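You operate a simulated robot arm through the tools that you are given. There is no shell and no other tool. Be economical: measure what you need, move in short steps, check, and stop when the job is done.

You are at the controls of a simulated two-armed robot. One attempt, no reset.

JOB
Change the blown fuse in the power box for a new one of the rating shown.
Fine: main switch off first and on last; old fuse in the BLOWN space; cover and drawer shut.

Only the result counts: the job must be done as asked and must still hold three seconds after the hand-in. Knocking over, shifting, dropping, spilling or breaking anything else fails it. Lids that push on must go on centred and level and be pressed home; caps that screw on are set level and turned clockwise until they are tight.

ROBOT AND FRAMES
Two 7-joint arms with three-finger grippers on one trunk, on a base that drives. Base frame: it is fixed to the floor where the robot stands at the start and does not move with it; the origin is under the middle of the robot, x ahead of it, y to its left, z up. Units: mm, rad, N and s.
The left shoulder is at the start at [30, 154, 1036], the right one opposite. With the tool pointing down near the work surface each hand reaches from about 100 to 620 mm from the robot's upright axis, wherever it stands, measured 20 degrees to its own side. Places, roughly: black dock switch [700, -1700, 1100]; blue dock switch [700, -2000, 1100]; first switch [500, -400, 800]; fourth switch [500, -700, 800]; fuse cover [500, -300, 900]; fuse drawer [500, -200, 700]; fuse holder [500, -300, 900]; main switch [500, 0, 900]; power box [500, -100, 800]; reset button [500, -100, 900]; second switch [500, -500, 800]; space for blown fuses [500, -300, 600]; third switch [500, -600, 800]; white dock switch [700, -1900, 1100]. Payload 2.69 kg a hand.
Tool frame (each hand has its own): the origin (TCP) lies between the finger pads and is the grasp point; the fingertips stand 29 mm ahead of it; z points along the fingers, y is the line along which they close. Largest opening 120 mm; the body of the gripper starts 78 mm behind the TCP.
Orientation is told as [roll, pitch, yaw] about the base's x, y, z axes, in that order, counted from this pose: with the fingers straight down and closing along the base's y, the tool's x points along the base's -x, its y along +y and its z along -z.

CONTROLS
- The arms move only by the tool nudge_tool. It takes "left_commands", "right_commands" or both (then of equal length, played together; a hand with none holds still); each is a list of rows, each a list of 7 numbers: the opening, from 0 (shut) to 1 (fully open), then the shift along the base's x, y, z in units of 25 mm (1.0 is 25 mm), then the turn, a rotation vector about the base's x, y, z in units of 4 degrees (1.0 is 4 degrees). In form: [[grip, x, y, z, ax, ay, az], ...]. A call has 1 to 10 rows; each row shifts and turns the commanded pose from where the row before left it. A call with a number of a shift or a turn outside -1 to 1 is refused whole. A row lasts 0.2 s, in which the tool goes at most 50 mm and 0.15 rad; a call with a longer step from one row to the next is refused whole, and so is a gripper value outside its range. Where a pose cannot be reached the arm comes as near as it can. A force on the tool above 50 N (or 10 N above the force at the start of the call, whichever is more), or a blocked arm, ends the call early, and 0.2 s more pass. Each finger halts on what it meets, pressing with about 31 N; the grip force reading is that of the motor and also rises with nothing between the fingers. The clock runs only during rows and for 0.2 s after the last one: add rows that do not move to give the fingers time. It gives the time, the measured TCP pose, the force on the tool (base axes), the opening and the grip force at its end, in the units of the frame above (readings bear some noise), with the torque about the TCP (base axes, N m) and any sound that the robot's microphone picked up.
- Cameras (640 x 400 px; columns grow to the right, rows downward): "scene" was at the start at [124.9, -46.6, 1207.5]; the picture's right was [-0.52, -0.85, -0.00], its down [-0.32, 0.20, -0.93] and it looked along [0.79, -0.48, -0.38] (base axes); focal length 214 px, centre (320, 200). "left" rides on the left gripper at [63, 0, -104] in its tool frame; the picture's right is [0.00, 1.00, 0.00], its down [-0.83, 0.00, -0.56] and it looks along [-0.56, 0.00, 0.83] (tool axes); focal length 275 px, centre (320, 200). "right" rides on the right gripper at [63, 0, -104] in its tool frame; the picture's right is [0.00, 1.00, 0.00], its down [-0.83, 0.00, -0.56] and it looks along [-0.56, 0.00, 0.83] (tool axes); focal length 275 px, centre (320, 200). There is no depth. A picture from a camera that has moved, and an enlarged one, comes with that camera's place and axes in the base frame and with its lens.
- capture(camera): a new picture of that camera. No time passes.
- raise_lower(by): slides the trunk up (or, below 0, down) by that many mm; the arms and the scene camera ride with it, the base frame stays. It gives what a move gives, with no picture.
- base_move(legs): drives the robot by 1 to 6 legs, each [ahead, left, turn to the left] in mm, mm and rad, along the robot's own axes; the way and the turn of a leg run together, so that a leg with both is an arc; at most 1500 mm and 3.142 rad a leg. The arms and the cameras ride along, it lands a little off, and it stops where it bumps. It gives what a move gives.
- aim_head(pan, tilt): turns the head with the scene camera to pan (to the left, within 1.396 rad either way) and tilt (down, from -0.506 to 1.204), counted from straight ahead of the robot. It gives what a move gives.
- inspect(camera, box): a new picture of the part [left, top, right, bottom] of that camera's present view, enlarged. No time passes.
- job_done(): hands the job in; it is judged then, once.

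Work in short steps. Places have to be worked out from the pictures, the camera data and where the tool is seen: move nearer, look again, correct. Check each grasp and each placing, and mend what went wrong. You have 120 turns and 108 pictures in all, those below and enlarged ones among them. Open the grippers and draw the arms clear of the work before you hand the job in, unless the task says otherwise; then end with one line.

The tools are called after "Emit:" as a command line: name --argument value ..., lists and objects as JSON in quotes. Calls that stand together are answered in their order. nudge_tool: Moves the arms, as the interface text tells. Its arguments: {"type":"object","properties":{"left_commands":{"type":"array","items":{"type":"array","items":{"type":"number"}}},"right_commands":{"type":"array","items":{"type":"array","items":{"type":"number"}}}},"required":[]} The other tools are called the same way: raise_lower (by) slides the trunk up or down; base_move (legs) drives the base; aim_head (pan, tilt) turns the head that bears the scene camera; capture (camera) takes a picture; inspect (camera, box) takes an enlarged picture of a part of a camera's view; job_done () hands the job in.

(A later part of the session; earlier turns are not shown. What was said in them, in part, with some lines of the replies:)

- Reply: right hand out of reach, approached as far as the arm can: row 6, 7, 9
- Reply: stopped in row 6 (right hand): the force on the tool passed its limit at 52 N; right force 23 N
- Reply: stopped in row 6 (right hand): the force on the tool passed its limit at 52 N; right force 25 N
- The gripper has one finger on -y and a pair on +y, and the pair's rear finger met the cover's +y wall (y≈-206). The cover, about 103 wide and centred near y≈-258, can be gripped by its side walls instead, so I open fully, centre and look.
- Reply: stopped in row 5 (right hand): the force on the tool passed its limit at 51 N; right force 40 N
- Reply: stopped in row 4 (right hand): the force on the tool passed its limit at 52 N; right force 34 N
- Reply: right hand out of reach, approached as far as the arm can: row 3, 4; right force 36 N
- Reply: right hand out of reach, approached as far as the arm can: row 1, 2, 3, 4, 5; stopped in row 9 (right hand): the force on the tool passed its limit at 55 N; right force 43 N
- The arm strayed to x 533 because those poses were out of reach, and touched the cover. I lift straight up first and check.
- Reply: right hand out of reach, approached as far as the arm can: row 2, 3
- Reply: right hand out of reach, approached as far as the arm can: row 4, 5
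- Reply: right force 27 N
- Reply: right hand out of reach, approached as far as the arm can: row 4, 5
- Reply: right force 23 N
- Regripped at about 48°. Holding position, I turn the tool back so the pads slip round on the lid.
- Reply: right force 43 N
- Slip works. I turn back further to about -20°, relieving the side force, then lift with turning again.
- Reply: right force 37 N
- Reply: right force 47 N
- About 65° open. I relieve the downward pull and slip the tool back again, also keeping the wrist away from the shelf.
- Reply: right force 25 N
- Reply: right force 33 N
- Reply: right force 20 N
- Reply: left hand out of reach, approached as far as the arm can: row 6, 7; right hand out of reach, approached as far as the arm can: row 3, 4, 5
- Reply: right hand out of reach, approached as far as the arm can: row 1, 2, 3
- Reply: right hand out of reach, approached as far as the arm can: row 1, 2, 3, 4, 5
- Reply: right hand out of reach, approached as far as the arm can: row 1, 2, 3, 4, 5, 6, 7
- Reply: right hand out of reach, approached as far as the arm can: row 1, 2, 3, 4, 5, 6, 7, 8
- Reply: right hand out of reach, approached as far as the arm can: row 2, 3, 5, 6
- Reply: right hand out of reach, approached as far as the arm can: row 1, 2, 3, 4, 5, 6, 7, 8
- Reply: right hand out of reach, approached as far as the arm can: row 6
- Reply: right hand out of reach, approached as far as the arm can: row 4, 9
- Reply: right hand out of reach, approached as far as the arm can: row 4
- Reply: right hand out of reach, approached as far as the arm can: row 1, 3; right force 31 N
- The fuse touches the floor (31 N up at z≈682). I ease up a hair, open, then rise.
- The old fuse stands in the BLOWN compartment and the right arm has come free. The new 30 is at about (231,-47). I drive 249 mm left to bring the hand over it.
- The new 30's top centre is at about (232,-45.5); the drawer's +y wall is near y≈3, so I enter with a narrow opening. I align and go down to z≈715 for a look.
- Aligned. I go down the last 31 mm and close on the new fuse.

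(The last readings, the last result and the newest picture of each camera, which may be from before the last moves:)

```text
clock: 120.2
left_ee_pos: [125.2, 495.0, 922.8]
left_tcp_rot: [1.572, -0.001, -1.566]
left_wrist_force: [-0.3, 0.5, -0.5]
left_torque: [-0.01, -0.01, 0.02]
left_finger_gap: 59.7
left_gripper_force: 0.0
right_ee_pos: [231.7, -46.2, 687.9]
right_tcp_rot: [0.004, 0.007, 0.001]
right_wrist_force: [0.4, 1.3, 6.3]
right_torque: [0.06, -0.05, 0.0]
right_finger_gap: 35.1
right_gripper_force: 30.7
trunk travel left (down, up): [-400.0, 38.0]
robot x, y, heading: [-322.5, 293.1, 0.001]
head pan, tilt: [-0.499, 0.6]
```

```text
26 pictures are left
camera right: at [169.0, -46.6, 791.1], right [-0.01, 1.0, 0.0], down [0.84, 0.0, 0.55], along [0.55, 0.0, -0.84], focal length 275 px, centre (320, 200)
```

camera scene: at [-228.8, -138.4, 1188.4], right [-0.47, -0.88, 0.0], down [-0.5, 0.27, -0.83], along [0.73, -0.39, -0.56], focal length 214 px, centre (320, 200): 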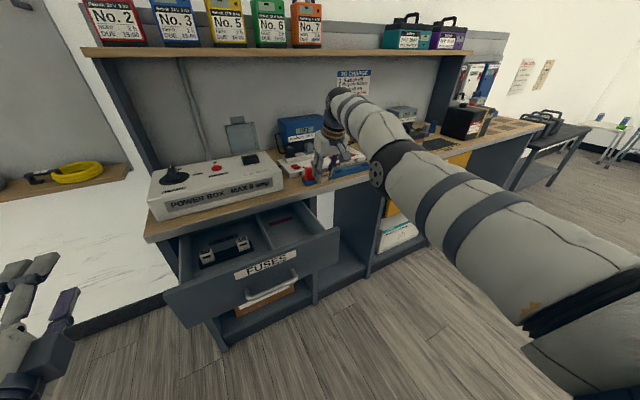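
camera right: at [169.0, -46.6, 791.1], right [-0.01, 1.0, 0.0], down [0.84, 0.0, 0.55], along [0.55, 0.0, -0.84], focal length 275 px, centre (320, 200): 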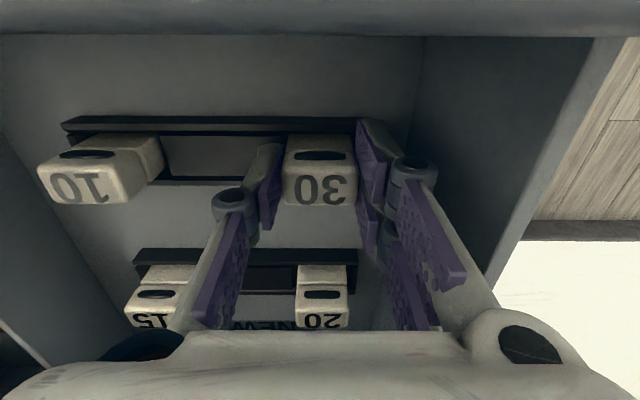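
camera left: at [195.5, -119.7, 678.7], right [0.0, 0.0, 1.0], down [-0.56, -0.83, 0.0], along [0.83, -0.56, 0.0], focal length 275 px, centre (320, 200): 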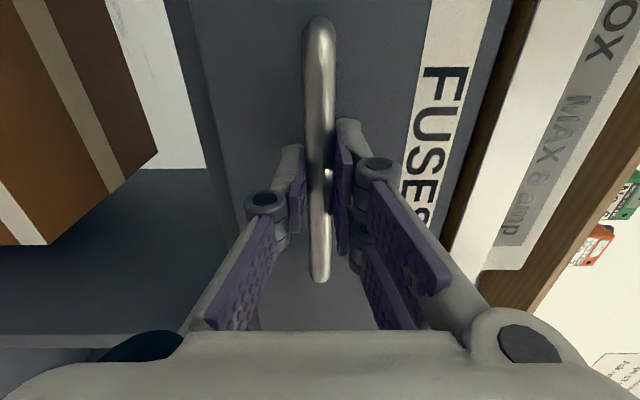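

The new fuse sits in the hand just as the old one did. I lift it straight up.

Emit:
nudge_tool --right_commands '[[0.2, 0, 0, 0.2, 0, 0, 0], [0.2, 0, 0, 0.3, 0, 0, 0], [0.2, 0, 0, 0.5, 0, 0, 0], [0.2, 0, 0, 0.8, 0, 0, 0], [0.2, 0, 0, 0.8, 0, 0, 0], [0.2, 0, 0, 0.8, 0, 0, 0], [0.2, 0, 0, 0.8, 0, 0, 0], [0.2, 0, 0, 0.8, 0, 0, 0], [0.2, 0, 0, 0.8, 0, 0, 0], [0.2, 0, 0, 0.8, 0, 0, 0]]'

Emit:
nudge_tool --right_commands '[[0.2, -0.2, -0.3, 0.8, 0, 0, 0], [0.2, -0.2, -0.3, 0.8, 0, 0, 0], [0.2, -0.2, -0.3, 0.8, 0, 0, 0], [0.2, -0.2, -0.3, 0.8, 0, 0, 0], [0.2, -0.2, -0.3, 0.8, 0, 0, 0]]'

Emit:
capture --camera "right"

```text
clock: 122.4
left_ee_pos: [125.8, 494.4, 923.6]
left_tcp_rot: [1.572, 0.0, -1.566]
left_wrist_force: [0.0, 0.1, 0.2]
left_torque: [0.0, -0.01, 0.0]
left_finger_gap: 60.1
left_gripper_force: 0.0
right_ee_pos: [231.1, -45.7, 852.0]
right_tcp_rot: [0.002, 0.009, 0.001]
right_wrist_force: [-0.3, 0.5, -1.3]
right_torque: [-0.01, -0.02, 0.0]
right_finger_gap: 35.5
right_gripper_force: 31.0
trunk travel left (down, up): [-400.0, 38.0]
robot x, y, heading: [-321.0, 294.2, -0.001]
head pan, tilt: [-0.499, 0.6]
```

```text
clock: 123.6
left_ee_pos: [125.0, 494.4, 922.5]
left_tcp_rot: [1.572, 0.0, -1.566]
left_wrist_force: [0.1, -0.5, -0.1]
left_torque: [0.02, -0.01, 0.03]
left_finger_gap: 59.9
left_gripper_force: 0.1
right_ee_pos: [206.0, -84.6, 950.6]
right_tcp_rot: [0.003, 0.009, -0.001]
right_wrist_force: [-0.3, 0.0, -1.0]
right_torque: [0.0, 0.01, 0.0]
right_finger_gap: 35.2
right_gripper_force: 30.8
trunk travel left (down, up): [-400.0, 38.0]
robot x, y, heading: [-323.6, 294.2, 0.002]
head pan, tilt: [-0.499, 0.6]
```

```text
25 pictures are left
camera right: at [143.4, -84.4, 1054.9], right [-0.01, 1.0, 0.0], down [0.84, 0.0, 0.55], along [0.55, 0.0, -0.84], focal length 275 px, centre (320, 200)
```

right: 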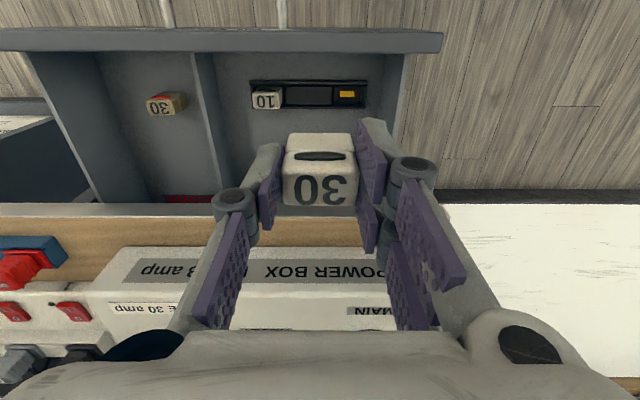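

I have the new 30 amp fuse. I fold the right arm in a bit, then drive to where the left hand can shut the drawer.

Emit:
nudge_tool --right_commands '[[0.2, -0.6, 0, 0, 0, 0, 0], [0.2, -0.8, 0, 0, 0, 0, 0], [0.2, -0.8, 0, 0, 0, 0, 0], [0.2, -0.8, 0, 0, 0, 0, 0]]'

Emit:
base_move --legs '[[-78, 0, 0], [0, -512, 0]]'

Emit:
nudge_tool --left_commands '[[0.5, 0, -0.9, -0.8, 0, 0, 0], [0.5, 0, -0.9, -0.9, 0, 0, 0], [0.5, 0, -0.9, -0.9, 0, 0, 0], [0.5, 0, -0.9, -0.9, 0, 0, 0], [0.5, 0, -0.9, -0.9, 0, 0, 0], [0.5, 0, -0.9, -0.9, 0, 0, 0], [0.5, 0, -0.9, -0.9, 0, 0, 0], [0.5, 0, -0.3, -0.9, 0, 0, 0], [0.5, 0, 0, -0.9, 0, 0, 0], [0.5, 0, 0, -0.9, 0, 0, 0]]'

Emit:
capture --camera "left"

```text
clock: 124.6
left_ee_pos: [124.7, 495.1, 921.9]
left_tcp_rot: [1.572, -0.001, -1.565]
left_wrist_force: [-0.4, -0.1, 0.3]
left_torque: [0.0, -0.01, 0.03]
left_finger_gap: 59.9
left_gripper_force: 0.1
right_ee_pos: [131.6, -84.0, 954.1]
right_tcp_rot: [0.002, 0.009, 0.0]
right_wrist_force: [0.2, 0.1, 0.6]
right_torque: [0.02, -0.03, -0.04]
right_finger_gap: 34.9
right_gripper_force: 31.3
trunk travel left (down, up): [-400.0, 38.0]
robot x, y, heading: [-319.0, 294.2, 0.007]
head pan, tilt: [-0.499, 0.6]
```

```text
clock: 129.7
left_ee_pos: [48.8, -15.4, 922.9]
left_tcp_rot: [1.571, 0.001, -1.565]
left_wrist_force: [0.2, -0.6, 0.0]
left_torque: [0.01, 0.0, 0.02]
left_finger_gap: 60.2
left_gripper_force: 0.1
right_ee_pos: [54.6, -593.4, 952.8]
right_tcp_rot: [0.002, 0.009, 0.0]
right_wrist_force: [0.6, 0.3, 0.0]
right_torque: [0.02, -0.01, -0.03]
right_finger_gap: 35.1
right_gripper_force: 31.2
trunk travel left (down, up): [-400.0, 38.0]
robot x, y, heading: [-395.1, -217.5, 0.003]
head pan, tilt: [-0.499, 0.6]
```

```text
clock: 131.9
left_ee_pos: [47.8, -180.3, 699.7]
left_tcp_rot: [1.571, 0.0, -1.565]
left_wrist_force: [-0.4, -0.5, -0.3]
left_torque: [-0.02, 0.0, -0.02]
left_finger_gap: 59.8
left_gripper_force: 0.1
right_ee_pos: [55.6, -593.4, 951.4]
right_tcp_rot: [0.003, 0.009, -0.001]
right_wrist_force: [0.2, 0.4, -0.9]
right_torque: [0.0, 0.0, 0.0]
right_finger_gap: 35.0
right_gripper_force: 30.6
trunk travel left (down, up): [-400.0, 38.0]
robot x, y, heading: [-400.6, -214.6, 0.004]
head pan, tilt: [-0.499, 0.6]
```

```text
24 pictures are left
camera left: at [-56.0, -118.5, 700.7], right [0.0, 0.0, 1.0], down [-0.55, -0.83, 0.0], along [0.83, -0.55, 0.0], focal length 275 px, centre (320, 200)
```

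left: 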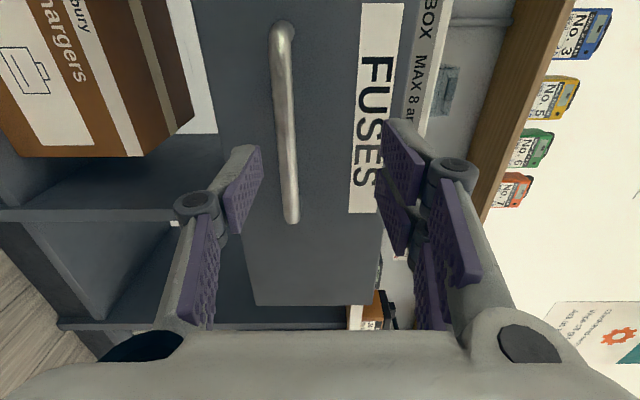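

All as before. I take the handle again at x≈110, z≈678.

Emit:
nudge_tool --left_commands '[[0.5, 0, -0.05, -0.5, 0, 0, 0], [0.5, 0.6, -0.05, -0.38, 0, 0, 0], [0.5, 0.8, 0, 0, 0, 0, 0], [0.5, 0.8, 0, 0, 0, 0, 0], [0.5, 0.25, 0, 0, 0, 0, 0], [0, 0, 0, 0, 0, 0, 0], [0, 0, 0, 0, 0, 0, 0], [0, 0, 0, 0, 0, 0, 0]]'

```text
clock: 133.7
left_ee_pos: [110.2, -183.0, 678.4]
left_tcp_rot: [1.574, 0.0, -1.566]
left_wrist_force: [1.5, -0.7, 1.1]
left_torque: [0.04, -0.02, 0.17]
left_finger_gap: 12.0
left_gripper_force: 38.8
right_ee_pos: [55.2, -593.2, 952.1]
right_tcp_rot: [0.001, 0.008, -0.001]
right_wrist_force: [-1.2, -0.4, -1.3]
right_torque: [0.04, 0.0, 0.0]
right_finger_gap: 35.1
right_gripper_force: 30.7
trunk travel left (down, up): [-400.0, 38.0]
robot x, y, heading: [-398.4, -221.9, 0.001]
head pan, tilt: [-0.499, 0.6]
```

Handle held. I drive forward 140 mm, shutting the drawer gently, and will finish with the arm.

Emit:
base_move --legs '[[70, 0, 0], [70, 0, 0]]'

Emit:
nudge_tool --left_commands '[[0, 0.4, 0, 0, 0, 0, 0], [0, 0.5, 0, 0, 0, 0, 0], [0, 0.5, 0, 0, 0, 0, 0], [0, 0.4, 0, 0, 0, 0, 0], [0, 0.3, 0, 0, 0, 0, 0], [0, 0.2, 0, 0, 0, 0, 0], [0, 0.1, 0, 0, 0, 0, 0]]'

Emit:
capture --camera "left"

```text
clock: 135.3
left_ee_pos: [248.5, -183.4, 677.5]
left_tcp_rot: [1.572, 0.0, -1.567]
left_wrist_force: [-0.8, -3.8, 4.2]
left_torque: [0.05, -0.04, -0.08]
left_finger_gap: 12.0
left_gripper_force: 39.0
right_ee_pos: [196.4, -592.8, 952.8]
right_tcp_rot: [0.002, 0.007, 0.001]
right_wrist_force: [0.4, -0.2, -0.9]
right_torque: [0.0, 0.06, -0.02]
right_finger_gap: 35.2
right_gripper_force: 31.2
trunk travel left (down, up): [-400.0, 38.0]
robot x, y, heading: [-261.2, -219.9, 0.009]
head pan, tilt: [-0.499, 0.6]
```

```text
clock: 136.9
left_ee_pos: [305.7, -184.6, 678.1]
left_tcp_rot: [1.572, -0.001, -1.566]
left_wrist_force: [-38.7, 1.8, 5.9]
left_torque: [0.1, -0.03, 0.09]
left_finger_gap: 11.6
left_gripper_force: 38.7
right_ee_pos: [191.8, -593.4, 954.0]
right_tcp_rot: [0.003, 0.006, 0.0]
right_wrist_force: [0.0, -0.3, 0.4]
right_torque: [0.02, -0.02, 0.0]
right_finger_gap: 35.1
right_gripper_force: 31.1
trunk travel left (down, up): [-400.0, 38.0]
robot x, y, heading: [-259.4, -218.1, 0.005]
head pan, tilt: [-0.499, 0.6]
```

```text
23 pictures are left
camera left: at [201.1, -121.1, 678.4], right [0.0, 0.0, 1.0], down [-0.55, -0.83, 0.0], along [0.83, -0.55, 0.0], focal length 275 px, centre (320, 200)
```

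left: 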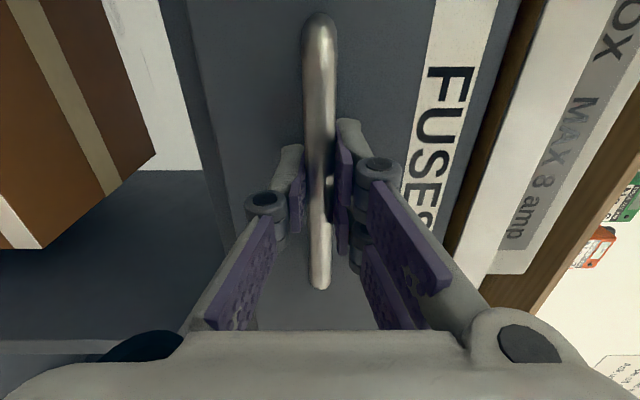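

The drawer is home (stop force felt, same view as shut). I release, back off, and bring the left hand up while turning it fingers-down again.

Emit:
nudge_tool --left_commands '[[0.5, 0, 0, 0, 0, 0, 0], [0.5, 0, 0, 0, 0, 0, 0], [0.5, -0.8, 0, 0, 0, 0, 0], [0.5, -0.9, 0, 0, 0, 0, 0], [0.5, -0.9, 0, 0, 0, 0, 0], [0.5, -0.9, 0, 0, 0, 0, 0], [0.5, -0.9, 0, 0.3, 0, 0, 0], [0.5, -0.6, 0, 0.8, 0, 0, 0], [0.5, 0, 0.3, 0.9, 0, 0, 0], [0.5, 0, 0.3, 0.9, 0, 0, 0]]'

Emit:
nudge_tool --left_commands '[[0.5, 0, 0.5, 0.9, 0, 0, 0], [0.5, 0, 0.5, 0.9, -1, 1, 1], [0.5, 0, 0.5, 0.9, -1, 1, 1], [0.5, 0, 0.5, 0.9, -1, 1, 1], [0.5, 0, 0.5, 0.9, -1, 1, 1], [0.5, 0, 0.5, 0.9, -1, 1, 1], [0.5, 0, 0.5, 0.9, -1, 1, 1], [0.5, 0.3, 0.5, 0.9, -1, 1, 1], [0.5, 0.3, 0.5, 0.9, -1, 1, 1], [0.5, 0.3, 0.5, 0.9, -1, 1, 1]]'

Emit:
nudge_tool --left_commands '[[0.5, 0.3, 0.3, 0.5, -1, 1, 1], [0.5, 0.3, 0.3, 0.5, -1, 1, 1], [0.5, 0.3, 0, 0, -1, 1, 1], [0.5, 0.3, 0, 0, -1, 1, 1], [0.5, 0.3, 0, 0, -1, 1, 1], [0.5, 0.3, 0, 0, -1, 1, 1], [0.5, 0, 0, 0, -1, 1, 1], [0.5, 0, 0, 0, -1, 1, 1], [0.5, 0, 0, 0, -0.31, 0.31, 0.31]]'

Emit:
aim_head --pan 0.0 --tilt 0.5

Emit:
capture --camera "scene"

```text
clock: 139.1
left_ee_pos: [185.1, -168.5, 750.5]
left_tcp_rot: [1.574, -0.002, -1.568]
left_wrist_force: [-0.2, 0.4, -0.8]
left_torque: [0.01, -0.03, -0.03]
left_finger_gap: 60.3
left_gripper_force: 0.1
right_ee_pos: [195.1, -592.5, 951.4]
right_tcp_rot: [0.001, 0.009, -0.001]
right_wrist_force: [0.1, -0.6, -0.6]
right_torque: [0.0, -0.02, -0.04]
right_finger_gap: 35.2
right_gripper_force: 31.1
trunk travel left (down, up): [-400.0, 38.0]
robot x, y, heading: [-260.9, -218.0, 0.005]
head pan, tilt: [-0.499, 0.6]
```

```text
clock: 141.3
left_ee_pos: [206.8, -42.3, 978.0]
left_tcp_rot: [0.749, -0.337, -0.747]
left_wrist_force: [-0.2, 0.5, -0.1]
left_torque: [0.01, 0.02, 0.04]
left_finger_gap: 60.0
left_gripper_force: 0.0
right_ee_pos: [195.1, -592.6, 952.8]
right_tcp_rot: [0.003, 0.009, 0.001]
right_wrist_force: [-0.3, -0.4, 0.7]
right_torque: [0.05, -0.01, -0.02]
right_finger_gap: 35.0
right_gripper_force: 30.5
trunk travel left (down, up): [-400.0, 38.0]
robot x, y, heading: [-257.1, -214.9, 0.003]
head pan, tilt: [-0.499, 0.6]
```

```text
clock: 143.3
left_ee_pos: [251.4, -28.2, 1000.2]
left_tcp_rot: [0.003, 0.004, 0.001]
left_wrist_force: [0.0, -0.4, -0.1]
left_torque: [0.0, 0.02, 0.02]
left_finger_gap: 59.9
left_gripper_force: 0.1
right_ee_pos: [194.7, -593.7, 951.8]
right_tcp_rot: [0.002, 0.008, -0.001]
right_wrist_force: [-0.3, -0.4, 0.2]
right_torque: [0.01, -0.02, 0.0]
right_finger_gap: 35.1
right_gripper_force: 30.3
trunk travel left (down, up): [-400.0, 38.0]
robot x, y, heading: [-258.2, -220.9, 0.006]
head pan, tilt: [-0.499, 0.6]
```

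```text
clock: 144.2
left_ee_pos: [252.1, -27.8, 1001.7]
left_tcp_rot: [0.002, 0.003, 0.001]
left_wrist_force: [0.1, 0.2, -0.5]
left_torque: [-0.01, 0.0, -0.02]
left_finger_gap: 59.9
left_gripper_force: 0.2
right_ee_pos: [195.4, -592.4, 952.8]
right_tcp_rot: [0.004, 0.009, 0.0]
right_wrist_force: [0.2, -0.3, -0.3]
right_torque: [-0.02, -0.01, 0.01]
right_finger_gap: 35.0
right_gripper_force: 30.8
trunk travel left (down, up): [-400.0, 38.0]
robot x, y, heading: [-262.0, -218.2, 0.005]
head pan, tilt: [0.0, 0.499]
```

```text
22 pictures are left
camera scene: at [-122.0, -215.2, 1197.5], right [0.0, -1.0, 0.0], down [-0.48, 0.0, -0.88], along [0.88, 0.0, -0.48], focal length 214 px, centre (320, 200)
```

scene: 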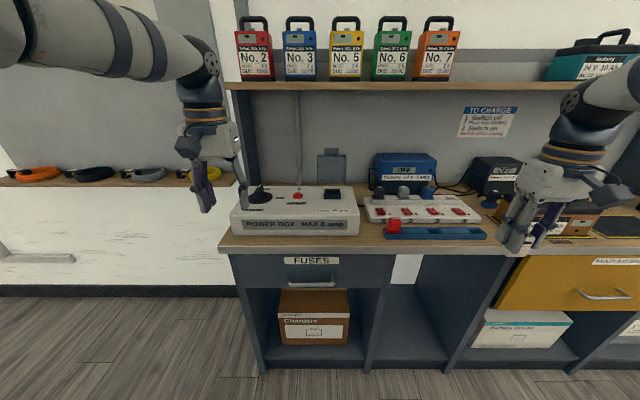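

Drawer shut and lid still open. I tuck the left hand in and raise the right, then drive left 200 and forward 260.

Emit:
nudge_tool --left_commands '[[0.5, -0.8, 0, 0.3, 0, 0, 0], [0.5, -0.9, 0, 0.4, 0, 0, 0], [0.5, -0.9, 0, 0.4, 0, 0, 0], [0.5, -0.9, 0, 0.4, 0, 0, 0], [0.5, -0.9, 0, 0.4, 0, 0, 0], [0.5, -0.9, 0, 0.3, 0, 0, 0]]' --right_commands '[[0.2, 0, 0, 0.3, 0, 0, 0], [0.2, 0, 0, 0.4, 0, 0, 0], [0.2, 0, 0, 0.4, 0, 0, 0], [0.2, 0, 0, 0.2, 0, 0, 0], [0.2, 0, 0, 0, 0, 0, 0], [0.2, 0, 0, 0, 0, 0, 0]]'

Emit:
base_move --legs '[[0, 200, 0], [260, 0, 0]]'

Emit:
capture --camera "right"

```text
clock: 145.7
left_ee_pos: [118.0, -28.7, 1055.8]
left_tcp_rot: [0.004, 0.0, 0.0]
left_wrist_force: [0.0, -0.3, -0.6]
left_torque: [0.03, -0.01, 0.0]
left_finger_gap: 60.1
left_gripper_force: 0.0
right_ee_pos: [195.4, -592.7, 985.2]
right_tcp_rot: [0.001, 0.009, 0.0]
right_wrist_force: [-0.1, 0.3, 0.2]
right_torque: [0.02, 0.04, 0.01]
right_finger_gap: 35.0
right_gripper_force: 31.3
trunk travel left (down, up): [-400.0, 38.0]
robot x, y, heading: [-264.4, -215.4, 0.001]
head pan, tilt: [0.0, 0.499]
```

```text
clock: 149.3
left_ee_pos: [376.9, 172.7, 1054.6]
left_tcp_rot: [0.005, 0.003, 0.002]
left_wrist_force: [0.8, 0.4, -0.9]
left_torque: [0.0, 0.01, 0.0]
left_finger_gap: 59.8
left_gripper_force: 0.0
right_ee_pos: [452.7, -389.7, 983.8]
right_tcp_rot: [0.002, 0.008, 0.001]
right_wrist_force: [0.7, -0.6, -1.4]
right_torque: [0.01, 0.01, 0.03]
right_finger_gap: 35.3
right_gripper_force: 31.3
trunk travel left (down, up): [-400.0, 38.0]
robot x, y, heading: [-4.6, -16.1, 0.011]
head pan, tilt: [0.0, 0.499]
```

```text
21 pictures are left
camera right: at [390.7, -391.0, 1088.1], right [-0.01, 1.0, 0.0], down [0.84, 0.0, 0.55], along [0.55, 0.01, -0.84], focal length 275 px, centre (320, 200)
```

right: 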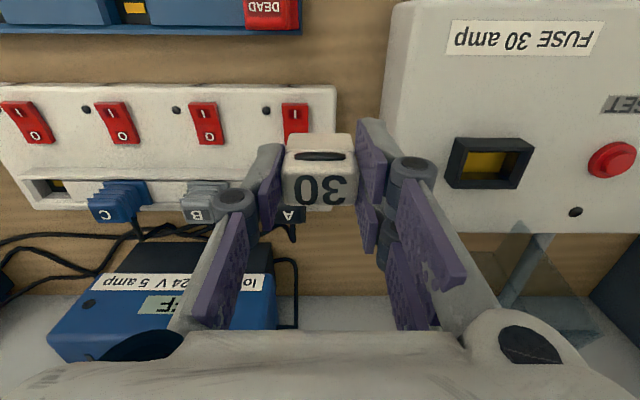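

Now the right hand goes over the holder at (488.5,-255.7), keeping z≈984.

Emit:
nudge_tool --right_commands '[[0.2, 0.2, 0.6, 0, 0, 0, 0], [0.2, 0.2, 0.7, 0, 0, 0, 0], [0.2, 0.2, 0.7, 0, 0, 0, 0], [0.2, 0.2, 0.7, 0, 0, 0, 0], [0.2, 0.2, 0.7, 0, 0, 0, 0], [0.2, 0.2, 0.7, 0, 0, 0, 0], [0.2, 0.2, 0.7, 0, 0, -0.1, 0], [0.2, 0.03, 0.56, 0, 0, 0, 0], [0.2, 0, 0, 0, 0, 0, 0]]'

Emit:
capture --camera "right"

```text
clock: 151.3
left_ee_pos: [375.7, 172.0, 1055.0]
left_tcp_rot: [0.004, 0.004, 0.002]
left_wrist_force: [0.3, -0.6, 0.2]
left_torque: [0.01, 0.01, 0.01]
left_finger_gap: 60.0
left_gripper_force: 0.0
right_ee_pos: [488.7, -255.1, 984.6]
right_tcp_rot: [0.001, 0.003, 0.002]
right_wrist_force: [0.1, 0.7, -0.2]
right_torque: [-0.03, 0.0, 0.0]
right_finger_gap: 35.0
right_gripper_force: 30.7
trunk travel left (down, up): [-400.0, 38.0]
robot x, y, heading: [-1.6, -15.4, 0.005]
head pan, tilt: [0.0, 0.499]
```

```text
20 pictures are left
camera right: at [425.4, -256.7, 1087.9], right [-0.01, 1.0, 0.0], down [0.83, 0.0, 0.55], along [0.55, 0.01, -0.83], focal length 275 px, centre (320, 200)
```

right: 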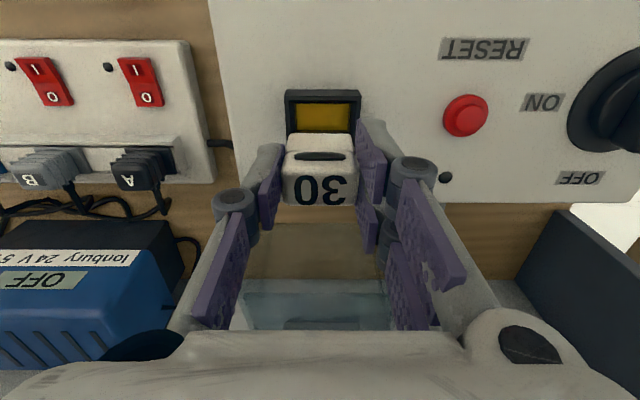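

Nearly aligned; holder looks about 1 mm to +y. I descend to z≈945 and compare.

Emit:
nudge_tool --right_commands '[[0.2, 0, 0, -0.5, 0, 0, 0], [0.2, 0, 0, -0.5, 0, 0, 0], [0.2, 0, 0, -0.5, 0, 0, 0], [0.2, 0, 0, 0, 0, 0, 0]]'

Emit:
inspect --camera "right" --box '[240, 80, 400, 220]'

```text
clock: 152.3
left_ee_pos: [377.0, 173.5, 1056.4]
left_tcp_rot: [0.003, 0.003, 0.002]
left_wrist_force: [0.1, 0.8, -0.6]
left_torque: [0.0, 0.02, 0.01]
left_finger_gap: 59.6
left_gripper_force: 0.0
right_ee_pos: [488.5, -255.8, 948.5]
right_tcp_rot: [0.002, 0.002, 0.001]
right_wrist_force: [-0.3, 0.7, -0.5]
right_torque: [-0.02, -0.01, -0.02]
right_finger_gap: 35.3
right_gripper_force: 31.3
trunk travel left (down, up): [-400.0, 38.0]
robot x, y, heading: [-1.9, -14.9, 0.003]
head pan, tilt: [0.0, 0.499]
```

```text
2.86 times, centred on (320, 150) of right
camera zoom: at [424.9, -257.1, 1050.4], right [-0.01, 1.0, 0.0], down [0.83, 0.0, 0.55], along [0.55, 0.01, -0.83], focal length 786 px, centre (320, 343)
```

zoom: 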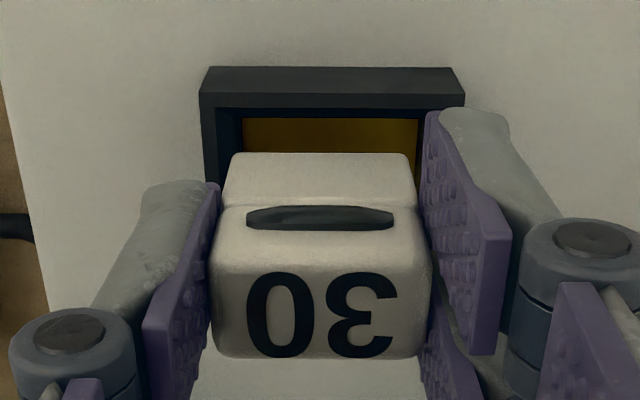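

The holder sits about 2.3 mm to +y; x agrees. I correct and lower into it.

Emit:
nudge_tool --right_commands '[[0.2, 0, 0.09, -0.1, 0, 0, 0], [0.2, 0, 0, -0.2, 0, 0, 0], [0.2, 0, 0, -0.2, 0, 0, 0], [0.2, 0, 0, -0.2, 0, 0, 0], [0.2, 0, 0, 0, 0, 0, 0]]'

Emit:
inspect --camera "right" --box '[240, 80, 400, 220]'

```text
clock: 153.5
left_ee_pos: [373.9, 172.8, 1056.2]
left_tcp_rot: [0.004, 0.001, 0.002]
left_wrist_force: [-0.6, 0.6, -0.4]
left_torque: [0.0, 0.03, -0.01]
left_finger_gap: 60.1
left_gripper_force: 0.1
right_ee_pos: [488.4, -254.5, 929.6]
right_tcp_rot: [0.002, 0.0, 0.002]
right_wrist_force: [-4.1, -0.5, 0.7]
right_torque: [-0.01, 0.18, 0.0]
right_finger_gap: 35.3
right_gripper_force: 31.1
trunk travel left (down, up): [-400.0, 38.0]
robot x, y, heading: [1.4, -15.0, 0.007]
head pan, tilt: [0.0, 0.499]
```

```text
2.86 times, centred on (320, 150) of right
camera zoom: at [424.6, -255.0, 1033.0], right [-0.01, 1.0, 0.0], down [0.83, 0.0, 0.55], along [0.55, 0.01, -0.83], focal length 786 px, centre (320, 343)
```

zoom: 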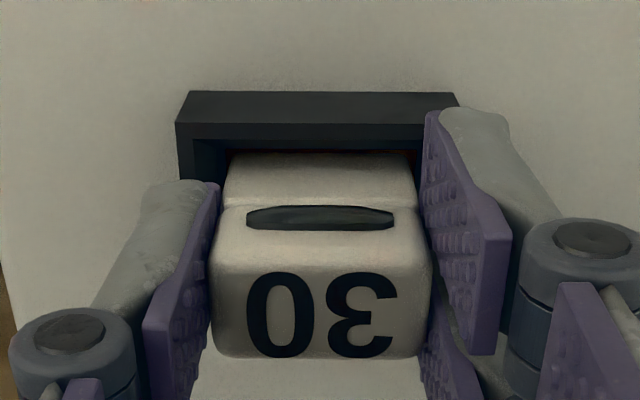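

It has entered the holder with slight side contact. I ease x by -0.5 mm and press on down.

Emit:
nudge_tool --right_commands '[[0.2, -0.03, 0, -0.1, 0, 0, 0], [0.2, 0, 0, -0.1, 0, 0, 0], [0.2, 0, 0, -0.08, 0, 0, 0], [0.2, 0, 0, -0.08, 0, 0, 0], [0.2, 0, 0, -0.08, 0, 0, 0], [0.2, 0, 0, 0, 0, 0, 0]]'

Emit:
inspect --camera "right" --box '[240, 80, 400, 220]'

```text
clock: 154.9
left_ee_pos: [373.7, 174.3, 1057.3]
left_tcp_rot: [0.003, 0.0, 0.002]
left_wrist_force: [-0.9, 0.5, 0.5]
left_torque: [0.02, -0.01, 0.03]
left_finger_gap: 60.1
left_gripper_force: 0.1
right_ee_pos: [487.8, -253.9, 923.9]
right_tcp_rot: [0.001, -0.007, 0.003]
right_wrist_force: [2.6, -2.4, 40.3]
right_torque: [0.12, 0.19, -0.13]
right_finger_gap: 35.1
right_gripper_force: 30.7
trunk travel left (down, up): [-400.0, 38.0]
robot x, y, heading: [-1.8, -16.2, 0.005]
head pan, tilt: [0.0, 0.499]
```

```text
2.86 times, centred on (320, 150) of right
camera zoom: at [423.1, -254.3, 1025.6], right [-0.01, 1.0, 0.0], down [0.83, 0.0, 0.56], along [0.56, 0.0, -0.83], focal length 786 px, centre (320, 343)
```

zoom: 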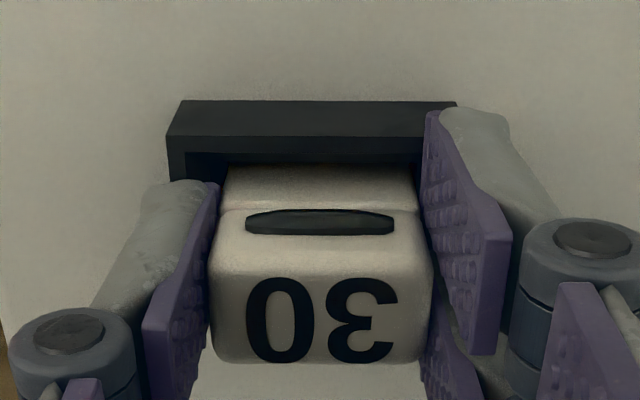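

Bottomed at z 923.9 with 40 N, exactly the original seated height. I ease, open and rise, then check.

Emit:
nudge_tool --right_commands '[[0.2, 0, 0, 0.04, 0, 0, 0], [0.42, 0, 0, 0, 0, 0, 0], [0.5, 0, 0, 0, 0, 0, 0], [0.5, 0, 0, 0.4, 0, 0, 0], [0.6, 0, 0, 0.7, 0, 0, 0], [0.6, 0, 0, 0.7, 0, 0, 0], [0.6, 0, 0, 0, 0, 0, 0]]'

Emit:
capture --camera "right"

Emit:
inspect --camera "scene" --box '[320, 140, 520, 300]'

```text
clock: 156.5
left_ee_pos: [375.8, 173.6, 1056.2]
left_tcp_rot: [0.005, 0.004, 0.003]
left_wrist_force: [0.8, 0.6, -0.8]
left_torque: [0.01, -0.01, -0.03]
left_finger_gap: 60.3
left_gripper_force: 0.0
right_ee_pos: [487.4, -253.6, 964.8]
right_tcp_rot: [0.003, 0.002, 0.003]
right_wrist_force: [1.2, 0.5, -0.3]
right_torque: [0.0, -0.03, 0.01]
right_finger_gap: 71.6
right_gripper_force: 0.0
trunk travel left (down, up): [-400.0, 38.0]
robot x, y, heading: [-0.0, -17.0, 0.006]
head pan, tilt: [0.0, 0.499]
```

```text
16 pictures are left
camera right: at [424.1, -254.5, 1067.7], right [-0.01, 1.0, 0.0], down [0.83, 0.0, 0.55], along [0.55, 0.01, -0.83], focal length 275 px, centre (320, 200)
```

right: 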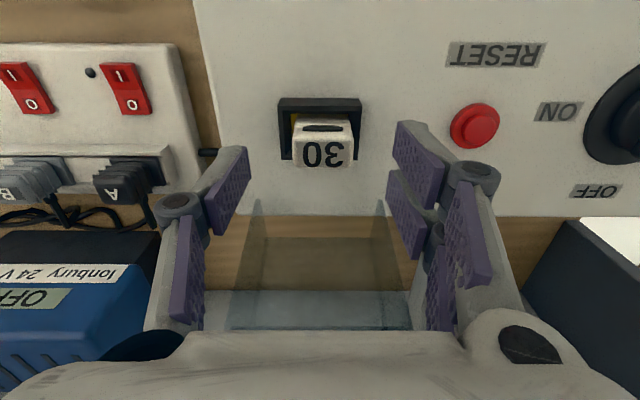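

```text
2.50 times, centred on (420, 220) of scene
camera zoom: at [135.2, -13.2, 1197.4], right [0.01, -1.0, 0.0], down [-0.48, 0.0, -0.88], along [0.88, 0.01, -0.48], focal length 536 px, centre (70, 150)
```

zoom: 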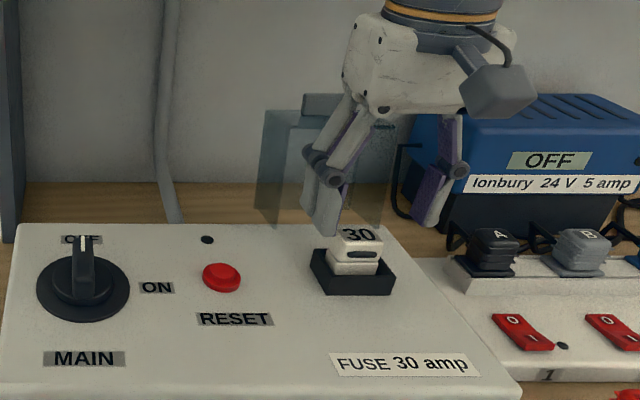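

The new 30 is seated, facing as the old did. To shut the cover I retrace the known path: open wide, tilt to -21° and slide forward around the standing lid.

Emit:
nudge_tool --right_commands '[[1, 0, 0, 0.1, 0, -1, 0], [1, 0.2, 0, 0, 0, -1, 0], [1, 0.3, 0, 0, 0, -1, 0], [1, 0.6, 0, 0, 0, -1, 0], [1, 0.8, 0, 0, 0, -1, 0], [1, 0.9, 0, -0.1, 0, -0.3, 0], [1, 0.9, 0, -0.2, 0, 0, 0], [1, 0.9, 0, -0.1, 0, 0, 0], [1, 0.4, 0, -0.1, 0, 0, 0], [1, 0, 0, 0, 0, 0, 0]]'

Emit:
capture --camera "right"

```text
clock: 158.7
left_ee_pos: [376.1, 173.3, 1055.9]
left_tcp_rot: [0.004, 0.004, 0.001]
left_wrist_force: [0.1, 0.0, 0.2]
left_torque: [0.0, 0.0, 0.01]
left_finger_gap: 59.9
left_gripper_force: 0.1
right_ee_pos: [613.9, -253.3, 955.5]
right_tcp_rot: [0.0, -0.368, 0.003]
right_wrist_force: [0.1, -0.4, -0.1]
right_torque: [-0.05, 0.0, -0.01]
right_finger_gap: 120.0
right_gripper_force: 0.0
trunk travel left (down, up): [-400.0, 38.0]
robot x, y, heading: [-2.0, -13.9, 0.008]
head pan, tilt: [0.0, 0.499]
```

```text
14 pictures are left
camera right: at [516.0, -254.4, 1028.0], right [-0.01, 1.0, 0.0], down [0.58, 0.0, 0.82], along [0.82, 0.01, -0.58], focal length 275 px, centre (320, 200)
```

right: 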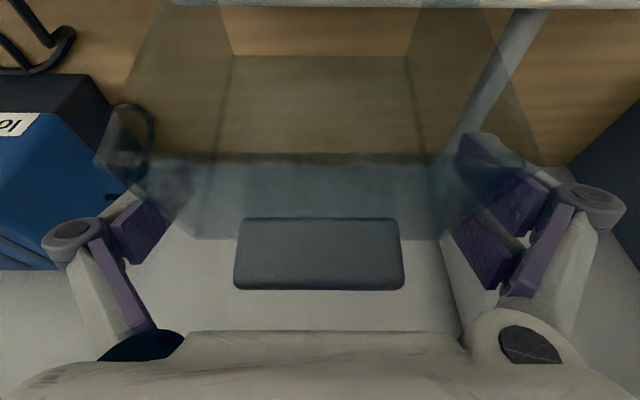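

Straddled as before with no contact. I grip the walls and bring the lid forward along the arc.

Emit:
nudge_tool --right_commands '[[0.78, 0, 0, 0, 0, 0, 0], [0.78, 0, 0, 0, 0, 0, 0], [0.78, 0, 0, 0, 0, 0, 0], [0.78, -0.25, 0, 0.12, 0, 0, 0], [0.78, -0.25, 0, 0.11, 0, 0, 0], [0.78, -0.26, 0, 0.1, 0, 0, 0], [0.78, -0.26, 0, 0.08, 0, 0, 0], [0.78, -0.26, 0, 0.06, 0, 0, 0]]'

Emit:
nudge_tool --right_commands '[[0.78, -0.26, 0, 0.05, 0, 0, 0], [0.78, -0.26, 0, 0.03, 0, 0, 0], [0.78, -0.27, 0, 0.02, 0, 0, 0], [0.78, -0.27, 0, 0, 0, 0, 0], [0.78, -0.27, 0, -0.02, 0, 0, 0], [0.78, -0.26, 0, -0.04, 0, 0, 0]]'

Emit:
inspect --camera "scene" --box '[320, 100, 520, 260]'

```text
clock: 160.5
left_ee_pos: [376.0, 173.2, 1054.9]
left_tcp_rot: [0.004, 0.003, -0.001]
left_wrist_force: [0.4, 0.2, -0.7]
left_torque: [0.02, 0.02, -0.02]
left_finger_gap: 60.0
left_gripper_force: 0.1
right_ee_pos: [580.0, -253.5, 966.2]
right_tcp_rot: [0.002, -0.362, 0.0]
right_wrist_force: [-1.1, -0.3, 0.0]
right_torque: [0.09, 0.11, 0.07]
right_finger_gap: 99.9
right_gripper_force: 42.9
trunk travel left (down, up): [-400.0, 38.0]
robot x, y, heading: [-5.8, -14.9, 0.005]
head pan, tilt: [0.0, 0.499]
```

```text
clock: 161.9
left_ee_pos: [375.5, 173.8, 1055.8]
left_tcp_rot: [0.004, 0.001, 0.003]
left_wrist_force: [-0.2, -0.1, -0.4]
left_torque: [0.0, -0.04, 0.02]
left_finger_gap: 60.2
left_gripper_force: 0.1
right_ee_pos: [542.1, -252.7, 969.7]
right_tcp_rot: [0.003, -0.376, 0.001]
right_wrist_force: [9.9, -0.1, 18.4]
right_torque: [0.53, -1.03, -0.01]
right_finger_gap: 98.9
right_gripper_force: 45.5
trunk travel left (down, up): [-400.0, 38.0]
robot x, y, heading: [-0.2, -12.1, 0.003]
head pan, tilt: [0.0, 0.499]
```

```text
2.50 times, centred on (420, 180) of scene
camera zoom: at [134.4, -12.7, 1197.9], right [0.01, -1.0, 0.0], down [-0.48, 0.0, -0.88], along [0.88, 0.01, -0.48], focal length 536 px, centre (70, 250)
```

zoom: 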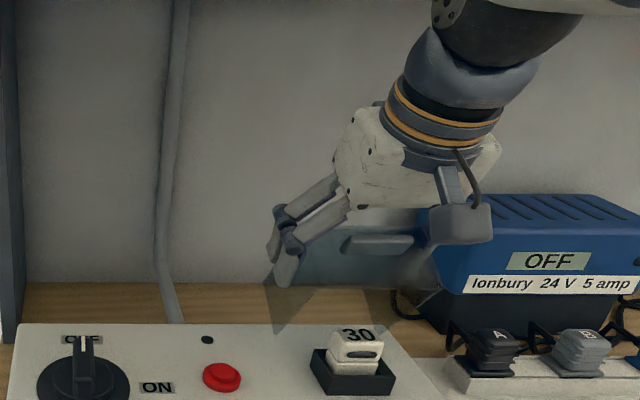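

Lid at about 65° and coming down. I bring it on to about 45° before letting it sink.

Emit:
nudge_tool --right_commands '[[0.78, -0.26, 0, -0.08, 0, 0, 0], [0.78, -0.25, 0, -0.1, 0, 0, 0], [0.78, -0.24, 0, -0.13, 0, 0, 0], [0.78, -0.22, 0, -0.15, 0, 0, 0], [0.78, -0.21, 0, -0.17, 0, 0, 0]]'

Emit:
nudge_tool --right_commands '[[0.84, 0, 0, 0, 0, 0, 0], [0.88, 0, 0, 0, 0, 0, 0], [1, 0, 0, 0, 0, 0, 0], [1, 0, 0, 0, 0, 0, 0], [1, 0, 0, 0, 0, 0, 0], [1, 0, 0, 0, 0, 0, 0], [1, 0, 0, 0, 0, 0, 0], [1, 0, 0, 0, 0, 0, 0], [1, 0, 0, 0, 0, 0, 0], [1, 0, 0, 0, 0, 0, 0]]'

Emit:
nudge_tool --right_commands '[[1, 0, 0, 0, 0, 1, 0], [1, 0, 0, 0, 0, 1, 0], [1, 0, 0, 0, 0, 1, 0], [1, 0, 0, 0.3, 0, 1, 0], [1, 0, 0, 0.6, 0, 1, 0], [1, 0, 0, 0.6, 0, 0.3, 0]]'

Emit:
capture --camera "right"

```text
clock: 163.1
left_ee_pos: [375.8, 175.4, 1056.3]
left_tcp_rot: [0.001, 0.0, 0.003]
left_wrist_force: [0.5, 0.3, -0.2]
left_torque: [0.01, 0.01, -0.01]
left_finger_gap: 60.2
left_gripper_force: 0.1
right_ee_pos: [510.1, -251.0, 954.8]
right_tcp_rot: [0.0, -0.374, 0.006]
right_wrist_force: [6.2, 9.4, 21.1]
right_torque: [1.04, -1.21, 1.52]
right_finger_gap: 96.2
right_gripper_force: 44.7
trunk travel left (down, up): [-400.0, 38.0]
robot x, y, heading: [-0.3, -17.7, 0.002]
head pan, tilt: [0.0, 0.499]
```

```text
clock: 165.3
left_ee_pos: [376.3, 173.4, 1055.5]
left_tcp_rot: [0.003, 0.003, 0.002]
left_wrist_force: [0.8, -0.7, -0.4]
left_torque: [0.01, 0.01, -0.01]
left_finger_gap: 60.1
left_gripper_force: 0.0
right_ee_pos: [512.6, -253.3, 952.7]
right_tcp_rot: [0.0, -0.368, 0.002]
right_wrist_force: [-0.6, -0.8, -0.6]
right_torque: [0.02, 0.02, -0.01]
right_finger_gap: 119.9
right_gripper_force: 0.0
trunk travel left (down, up): [-400.0, 38.0]
robot x, y, heading: [-2.8, -16.2, 0.003]
head pan, tilt: [0.0, 0.499]
```

```text
clock: 166.7
left_ee_pos: [376.8, 173.8, 1056.4]
left_tcp_rot: [0.004, 0.004, 0.0]
left_wrist_force: [-1.2, 0.1, 0.1]
left_torque: [0.04, -0.02, 0.01]
left_finger_gap: 59.9
left_gripper_force: 0.1
right_ee_pos: [511.6, -253.9, 989.8]
right_tcp_rot: [0.002, 0.002, 0.0]
right_wrist_force: [-0.4, 0.3, -0.5]
right_torque: [-0.01, -0.01, -0.01]
right_finger_gap: 120.2
right_gripper_force: 0.1
trunk travel left (down, up): [-400.0, 38.0]
robot x, y, heading: [-4.4, -16.7, 0.002]
head pan, tilt: [0.0, 0.499]
```

```text
12 pictures are left
camera right: at [447.8, -254.4, 1092.7], right [-0.01, 1.0, 0.0], down [0.83, 0.0, 0.55], along [0.55, 0.01, -0.83], focal length 275 px, centre (320, 200)
```

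right: 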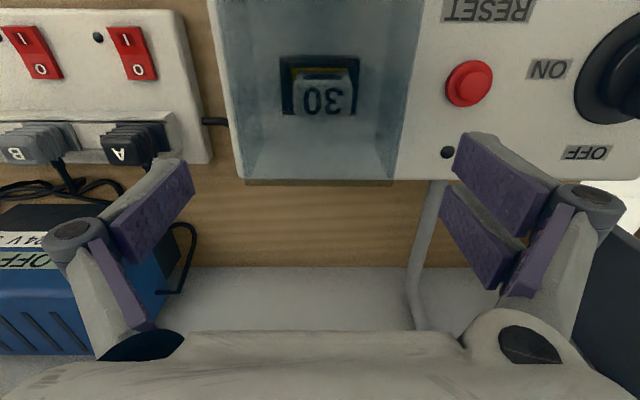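

The lid has sunk down. I close the fingers and press its front edge lightly to be sure it is home.

Emit:
nudge_tool --right_commands '[[0, -0.4, 0, 0, 0, 0, 0], [0, -0.6, 0, 0, 0, 0, 0], [0, -0.6, 0, -0.3, 0, 0, 0], [0, 0, 0, -0.6, 0, 0, 0], [0, 0, 0, -0.4, 0, 0, 0], [0, 0, 0, -0.2, 0, 0, 0], [0, 0, 0, -0.15, 0, 0, 0], [0, 0, 0, -0.15, 0, 0, 0]]'

Emit:
inspect --camera "scene" --box '[320, 140, 520, 300]'

```text
clock: 168.2
left_ee_pos: [373.0, 174.1, 1056.6]
left_tcp_rot: [0.003, -0.001, 0.002]
left_wrist_force: [-0.4, -1.2, 0.7]
left_torque: [0.04, -0.03, 0.01]
left_finger_gap: 60.0
left_gripper_force: 0.2
right_ee_pos: [472.5, -254.2, 960.0]
right_tcp_rot: [-0.002, -0.017, 0.001]
right_wrist_force: [-10.7, -0.7, 36.6]
right_torque: [0.04, 0.76, 0.07]
right_finger_gap: 6.0
right_gripper_force: 28.4
trunk travel left (down, up): [-400.0, 38.0]
robot x, y, heading: [-0.1, -17.7, 0.007]
head pan, tilt: [0.0, 0.499]
stopped in row 7 (right hand): the force on the tool passed its limit at 54 N (the readings are from after the stop); the commanded pose is now the measured one
```

```text
2.50 times, centred on (420, 220) of scene
camera zoom: at [131.0, -12.1, 1198.3], right [0.01, -1.0, 0.0], down [-0.48, 0.0, -0.88], along [0.88, 0.0, -0.48], focal length 536 px, centre (70, 150)
```

zoom: 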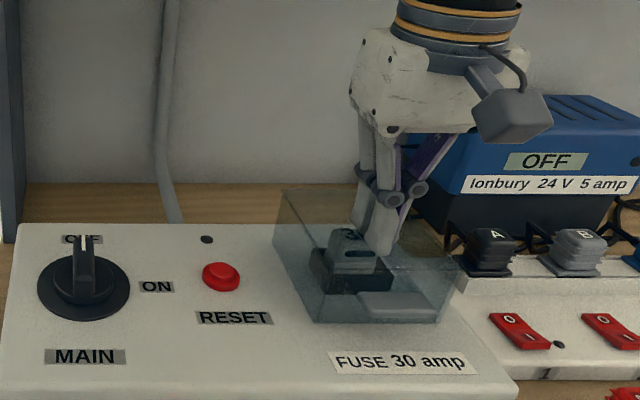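

The cover is shut, looking as at the start. I draw the right hand up and aside, and bring the left over the main switch, whose ridge now lies along x.

Emit:
nudge_tool --right_commands '[[0, 0, 0, 0.5, 0, 0, 0], [0, 0, 0, 0.9, 0, 0, 0], [0, 0, -0.5, 0.9, 0, 0, 0], [0, -0.2, -0.9, 0.5, 0, 0, 0], [0, -0.3, -0.9, 0, 0, 0, 0], [0, -0.3, -0.9, 0, 0, 0, 0], [0.3, -0.3, -0.9, 0, 0, 0, 0], [0.3, 0, 0, 0, 0, 0, 0], [0.3, 0, 0, 0, 0, 0, 0]]' --left_commands '[[0.5, 0.3, -0.8, 0, 0, 0, 0], [0.5, 0.4, -0.9, 0, 0, 0, 0], [0.5, 0.5, -0.9, 0, 0, 0, 0], [0.5, 0.5, -0.9, 0, 0, 0, 0], [0.5, 0.5, -0.9, 0, 0, 0, 0], [0.5, 0.5, -0.9, 0, 0, 0, 0], [0.5, 0.5, -0.9, -0.5, 0, 0, 0], [0.5, 0.5, -0.9, -0.7, 0, 0, 0], [0.5, 0.3, -0.75, -0.7, 0, 0, 0]]'

Emit:
capture --camera "left"

```text
clock: 170.2
left_ee_pos: [476.2, -22.5, 1007.9]
left_tcp_rot: [0.004, 0.004, 0.0]
left_wrist_force: [-0.1, 0.7, -0.1]
left_torque: [-0.02, 0.0, 0.0]
left_finger_gap: 60.2
left_gripper_force: 0.1
right_ee_pos: [446.0, -358.0, 1024.1]
right_tcp_rot: [0.001, -0.009, 0.002]
right_wrist_force: [0.4, -0.5, -0.1]
right_torque: [0.0, 0.02, -0.02]
right_finger_gap: 35.8
right_gripper_force: 0.0
trunk travel left (down, up): [-400.0, 38.0]
robot x, y, heading: [0.4, -16.2, 0.002]
head pan, tilt: [0.0, 0.499]
```

```text
10 pictures are left
camera left: at [413.7, -23.7, 1113.0], right [0.0, 1.0, 0.0], down [0.83, 0.0, 0.55], along [0.55, 0.0, -0.83], focal length 275 px, centre (320, 200)
```

left: 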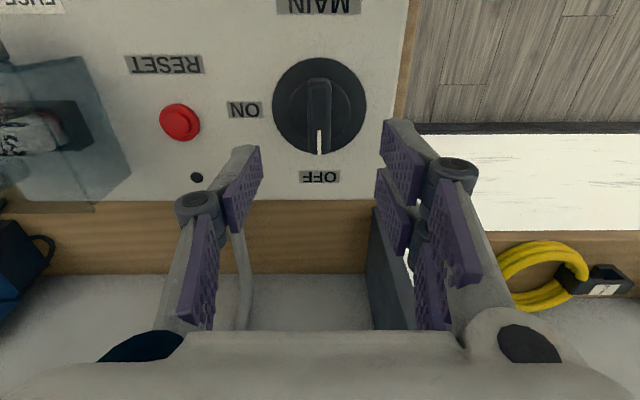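

Centred over the ridge. I lower to z≈912 and grip it.

Emit:
nudge_tool --left_commands '[[0.4, 0, 0, -0.8, 0, 0, 0], [0.4, 0, 0, -0.9, 0, 0, 0], [0.4, 0, 0, -0.9, 0, 0, 0], [0.4, 0, 0, -0.8, 0, 0, 0], [0.4, 0, 0, -0.43, 0, 0, 0], [0, 0, 0, 0, 0, 0, 0], [0, 0, 0, 0, 0, 0, 0], [0, 0, 0, 0, 0, 0, 0]]'

```text
clock: 172.0
left_ee_pos: [476.4, -23.0, 912.2]
left_tcp_rot: [0.001, 0.002, 0.003]
left_wrist_force: [1.1, -6.1, -2.1]
left_torque: [-0.34, -0.98, -0.05]
left_finger_gap: 17.6
left_gripper_force: 43.7
right_ee_pos: [446.3, -358.5, 1025.0]
right_tcp_rot: [0.0, -0.01, 0.002]
right_wrist_force: [-0.5, 0.2, -0.9]
right_torque: [0.05, 0.0, -0.01]
right_finger_gap: 36.0
right_gripper_force: 0.0
trunk travel left (down, up): [-400.0, 38.0]
robot x, y, heading: [0.0, -13.5, 0.007]
head pan, tilt: [0.0, 0.499]
```

Gripped. I turn it clockwise (seen from above) back toward ON, 90° in all plus a little to meet the stop.

Emit:
nudge_tool --left_commands '[[0, 0, 0, 0, 0, 0, -1], [0, 0, 0, 0, 0, 0, -1], [0, 0, 0, 0, 0, 0, -1], [0, 0, 0, 0, 0, 0, -1], [0, 0, 0, 0, 0, 0, -1], [0, 0, 0, 0, 0, 0, -1], [0, 0, 0, 0, 0, 0, -1], [0, 0, 0, 0, 0, 0, -1], [0, 0, 0, 0, 0, 0, -1], [0, 0, 0, 0, 0, 0, -1]]'

Emit:
nudge_tool --left_commands '[[0, 0.05, 0.02, 0, 0, 0, -1], [0, 0, 0, 0, 0, 0, -1], [0, 0, 0, 0, 0, 0, -1], [0, 0, 0, 0, 0, 0, -1], [0, 0, 0, 0, 0, 0, -1], [0, 0, 0, 0, 0, 0, -1], [0, 0, 0, 0, 0, 0, -1], [0, 0, 0, 0, 0, 0, -1], [0, 0, 0, 0, 0, 0, -1], [0, 0, 0, 0, 0, 0, -1]]'

```text
clock: 174.2
left_ee_pos: [477.4, -22.2, 913.2]
left_tcp_rot: [0.005, 0.002, -0.696]
left_wrist_force: [9.9, 3.0, 14.8]
left_torque: [0.62, 0.37, 0.02]
left_finger_gap: 18.1
left_gripper_force: 43.1
right_ee_pos: [447.2, -357.4, 1024.9]
right_tcp_rot: [0.0, -0.01, 0.001]
right_wrist_force: [-0.9, -0.6, -0.3]
right_torque: [-0.01, -0.01, 0.01]
right_finger_gap: 35.8
right_gripper_force: 0.0
trunk travel left (down, up): [-400.0, 38.0]
robot x, y, heading: [-2.9, -15.2, 0.004]
head pan, tilt: [0.0, 0.499]
```

```text
clock: 176.4
left_ee_pos: [478.5, -20.0, 912.6]
left_tcp_rot: [0.005, 0.003, -1.395]
left_wrist_force: [18.2, 12.2, 18.8]
left_torque: [0.09, -0.53, 0.06]
left_finger_gap: 17.7
left_gripper_force: 43.2
right_ee_pos: [446.8, -356.9, 1026.0]
right_tcp_rot: [-0.002, -0.008, 0.002]
right_wrist_force: [0.1, 0.1, 0.0]
right_torque: [0.02, -0.01, -0.01]
right_finger_gap: 36.1
right_gripper_force: 0.0
trunk travel left (down, up): [-400.0, 38.0]
robot x, y, heading: [-3.2, -18.5, 0.009]
head pan, tilt: [0.0, 0.499]
```

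The side force suggests a small recentring. I finish the last 10–12° to the stop.

Emit:
nudge_tool --left_commands '[[0, 0.08, 0.08, 0, 0, 0, -1], [0, 0, 0, 0, 0, 0, -1], [0, 0, 0, 0, 0, 0, -1], [0, 0, 0, 0, 0, 0, 0]]'

Emit:
inspect --camera "left" --box '[200, 40, 440, 280]'

```text
clock: 177.4
left_ee_pos: [479.6, -20.6, 913.5]
left_tcp_rot: [0.004, 0.0, -1.602]
left_wrist_force: [12.0, 1.9, 18.9]
left_torque: [-0.29, -0.27, 1.4]
left_finger_gap: 18.0
left_gripper_force: 43.3
right_ee_pos: [446.6, -357.7, 1025.8]
right_tcp_rot: [0.0, -0.012, 0.001]
right_wrist_force: [0.7, -0.3, 1.1]
right_torque: [-0.01, -0.03, 0.02]
right_finger_gap: 36.2
right_gripper_force: 0.1
trunk travel left (down, up): [-400.0, 38.0]
robot x, y, heading: [-0.4, -15.6, 0.004]
head pan, tilt: [0.0, 0.499]
```

```text
1.67 times, centred on (320, 160) of left
camera zoom: at [481.2, 42.3, 1017.4], right [1.0, -0.04, 0.0], down [-0.03, -0.83, 0.56], along [-0.02, -0.56, -0.83], focal length 459 px, centre (320, 267)
```

zoom: 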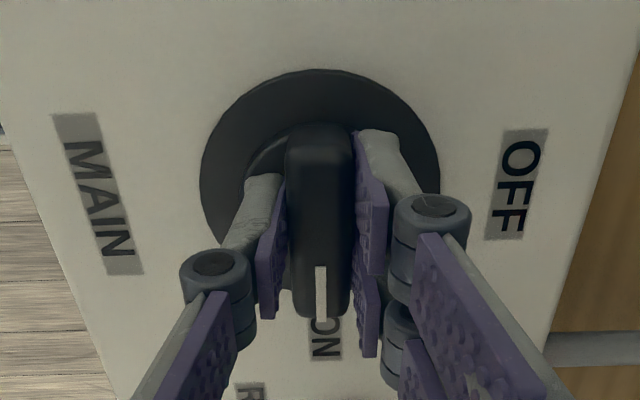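

The stop is met (+1.4 N m) and the pointer is at ON. I release, lift clear and look at the whole box.

Emit:
nudge_tool --left_commands '[[0.4, 0, 0, 0, 0, 0, 0], [0.4, 0, 0, 0, 0, 0, 0], [0.4, 0, 0, 0.9, 0, 0, 0], [0.4, 0, 0, 1, 0, 0, 0], [0.4, -0.5, 0.3, 1, 0, 0, 0], [0.4, -0.9, 0.6, 1, 0, 0, 0], [0.4, -0.9, 0.6, 0.6, 0, 0, 0], [0.4, -0.9, 0.6, 0, 0, 0, 0], [0.4, -0.9, 0.6, 0, 0, 0, 0]]' --right_commands '[[0.5, 0, 0, 0, 0, 0, 0], [0.5, 0, 0, 0, 0, 0, 0], [0.5, -0.3, -0.3, 0.3, 0, 0, 0], [0.5, -0.3, -0.3, 0.3, 0, 0, 0], [0.5, 0, 0, 0, 0, 0, 0], [0.5, 0, 0, 0, 0, 0, 0], [0.5, 0, 0, 0, 0, 0, 0], [0.5, 0, 0, 0, 0, 0, 0], [0.5, 0, 0, 0, 0, 0, 0]]'

Emit:
inspect --camera "scene" --box '[280, 180, 520, 390]'

```text
clock: 179.4
left_ee_pos: [375.3, 48.3, 1026.2]
left_tcp_rot: [0.003, 0.001, -1.604]
left_wrist_force: [-0.1, 0.2, -0.3]
left_torque: [0.0, -0.02, 0.02]
left_finger_gap: 47.8
left_gripper_force: 0.0
right_ee_pos: [431.8, -371.3, 1038.9]
right_tcp_rot: [0.0, -0.01, 0.001]
right_wrist_force: [0.6, -0.1, -0.4]
right_torque: [-0.01, -0.02, 0.01]
right_finger_gap: 60.2
right_gripper_force: 0.0
trunk travel left (down, up): [-400.0, 38.0]
robot x, y, heading: [-1.4, -14.9, 0.007]
head pan, tilt: [0.0, 0.499]
```

```text
1.90 times, centred on (400, 285) of scene
camera zoom: at [134.8, -12.8, 1197.5], right [0.01, -1.0, 0.0], down [-0.48, 0.0, -0.88], along [0.88, 0.01, -0.48], focal length 408 px, centre (168, 38)
```

zoom: 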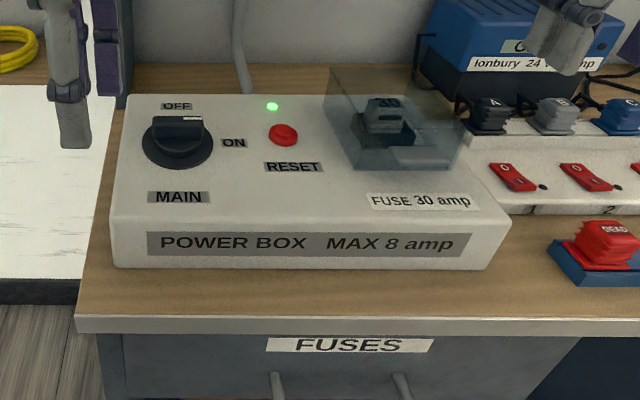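

The indicator is green, main is ON, and the cover and drawer are shut; both hands are open and clear. I hand it in.

Emit:
job_done

```text
The job is handed in.
```

I changed the blown fuse for a new 30 amp one and handed the job in: main is back on (switched off first, on last) and the green light is lit. The old fuse is in the BLOWN space, and the cover and drawer are shut.
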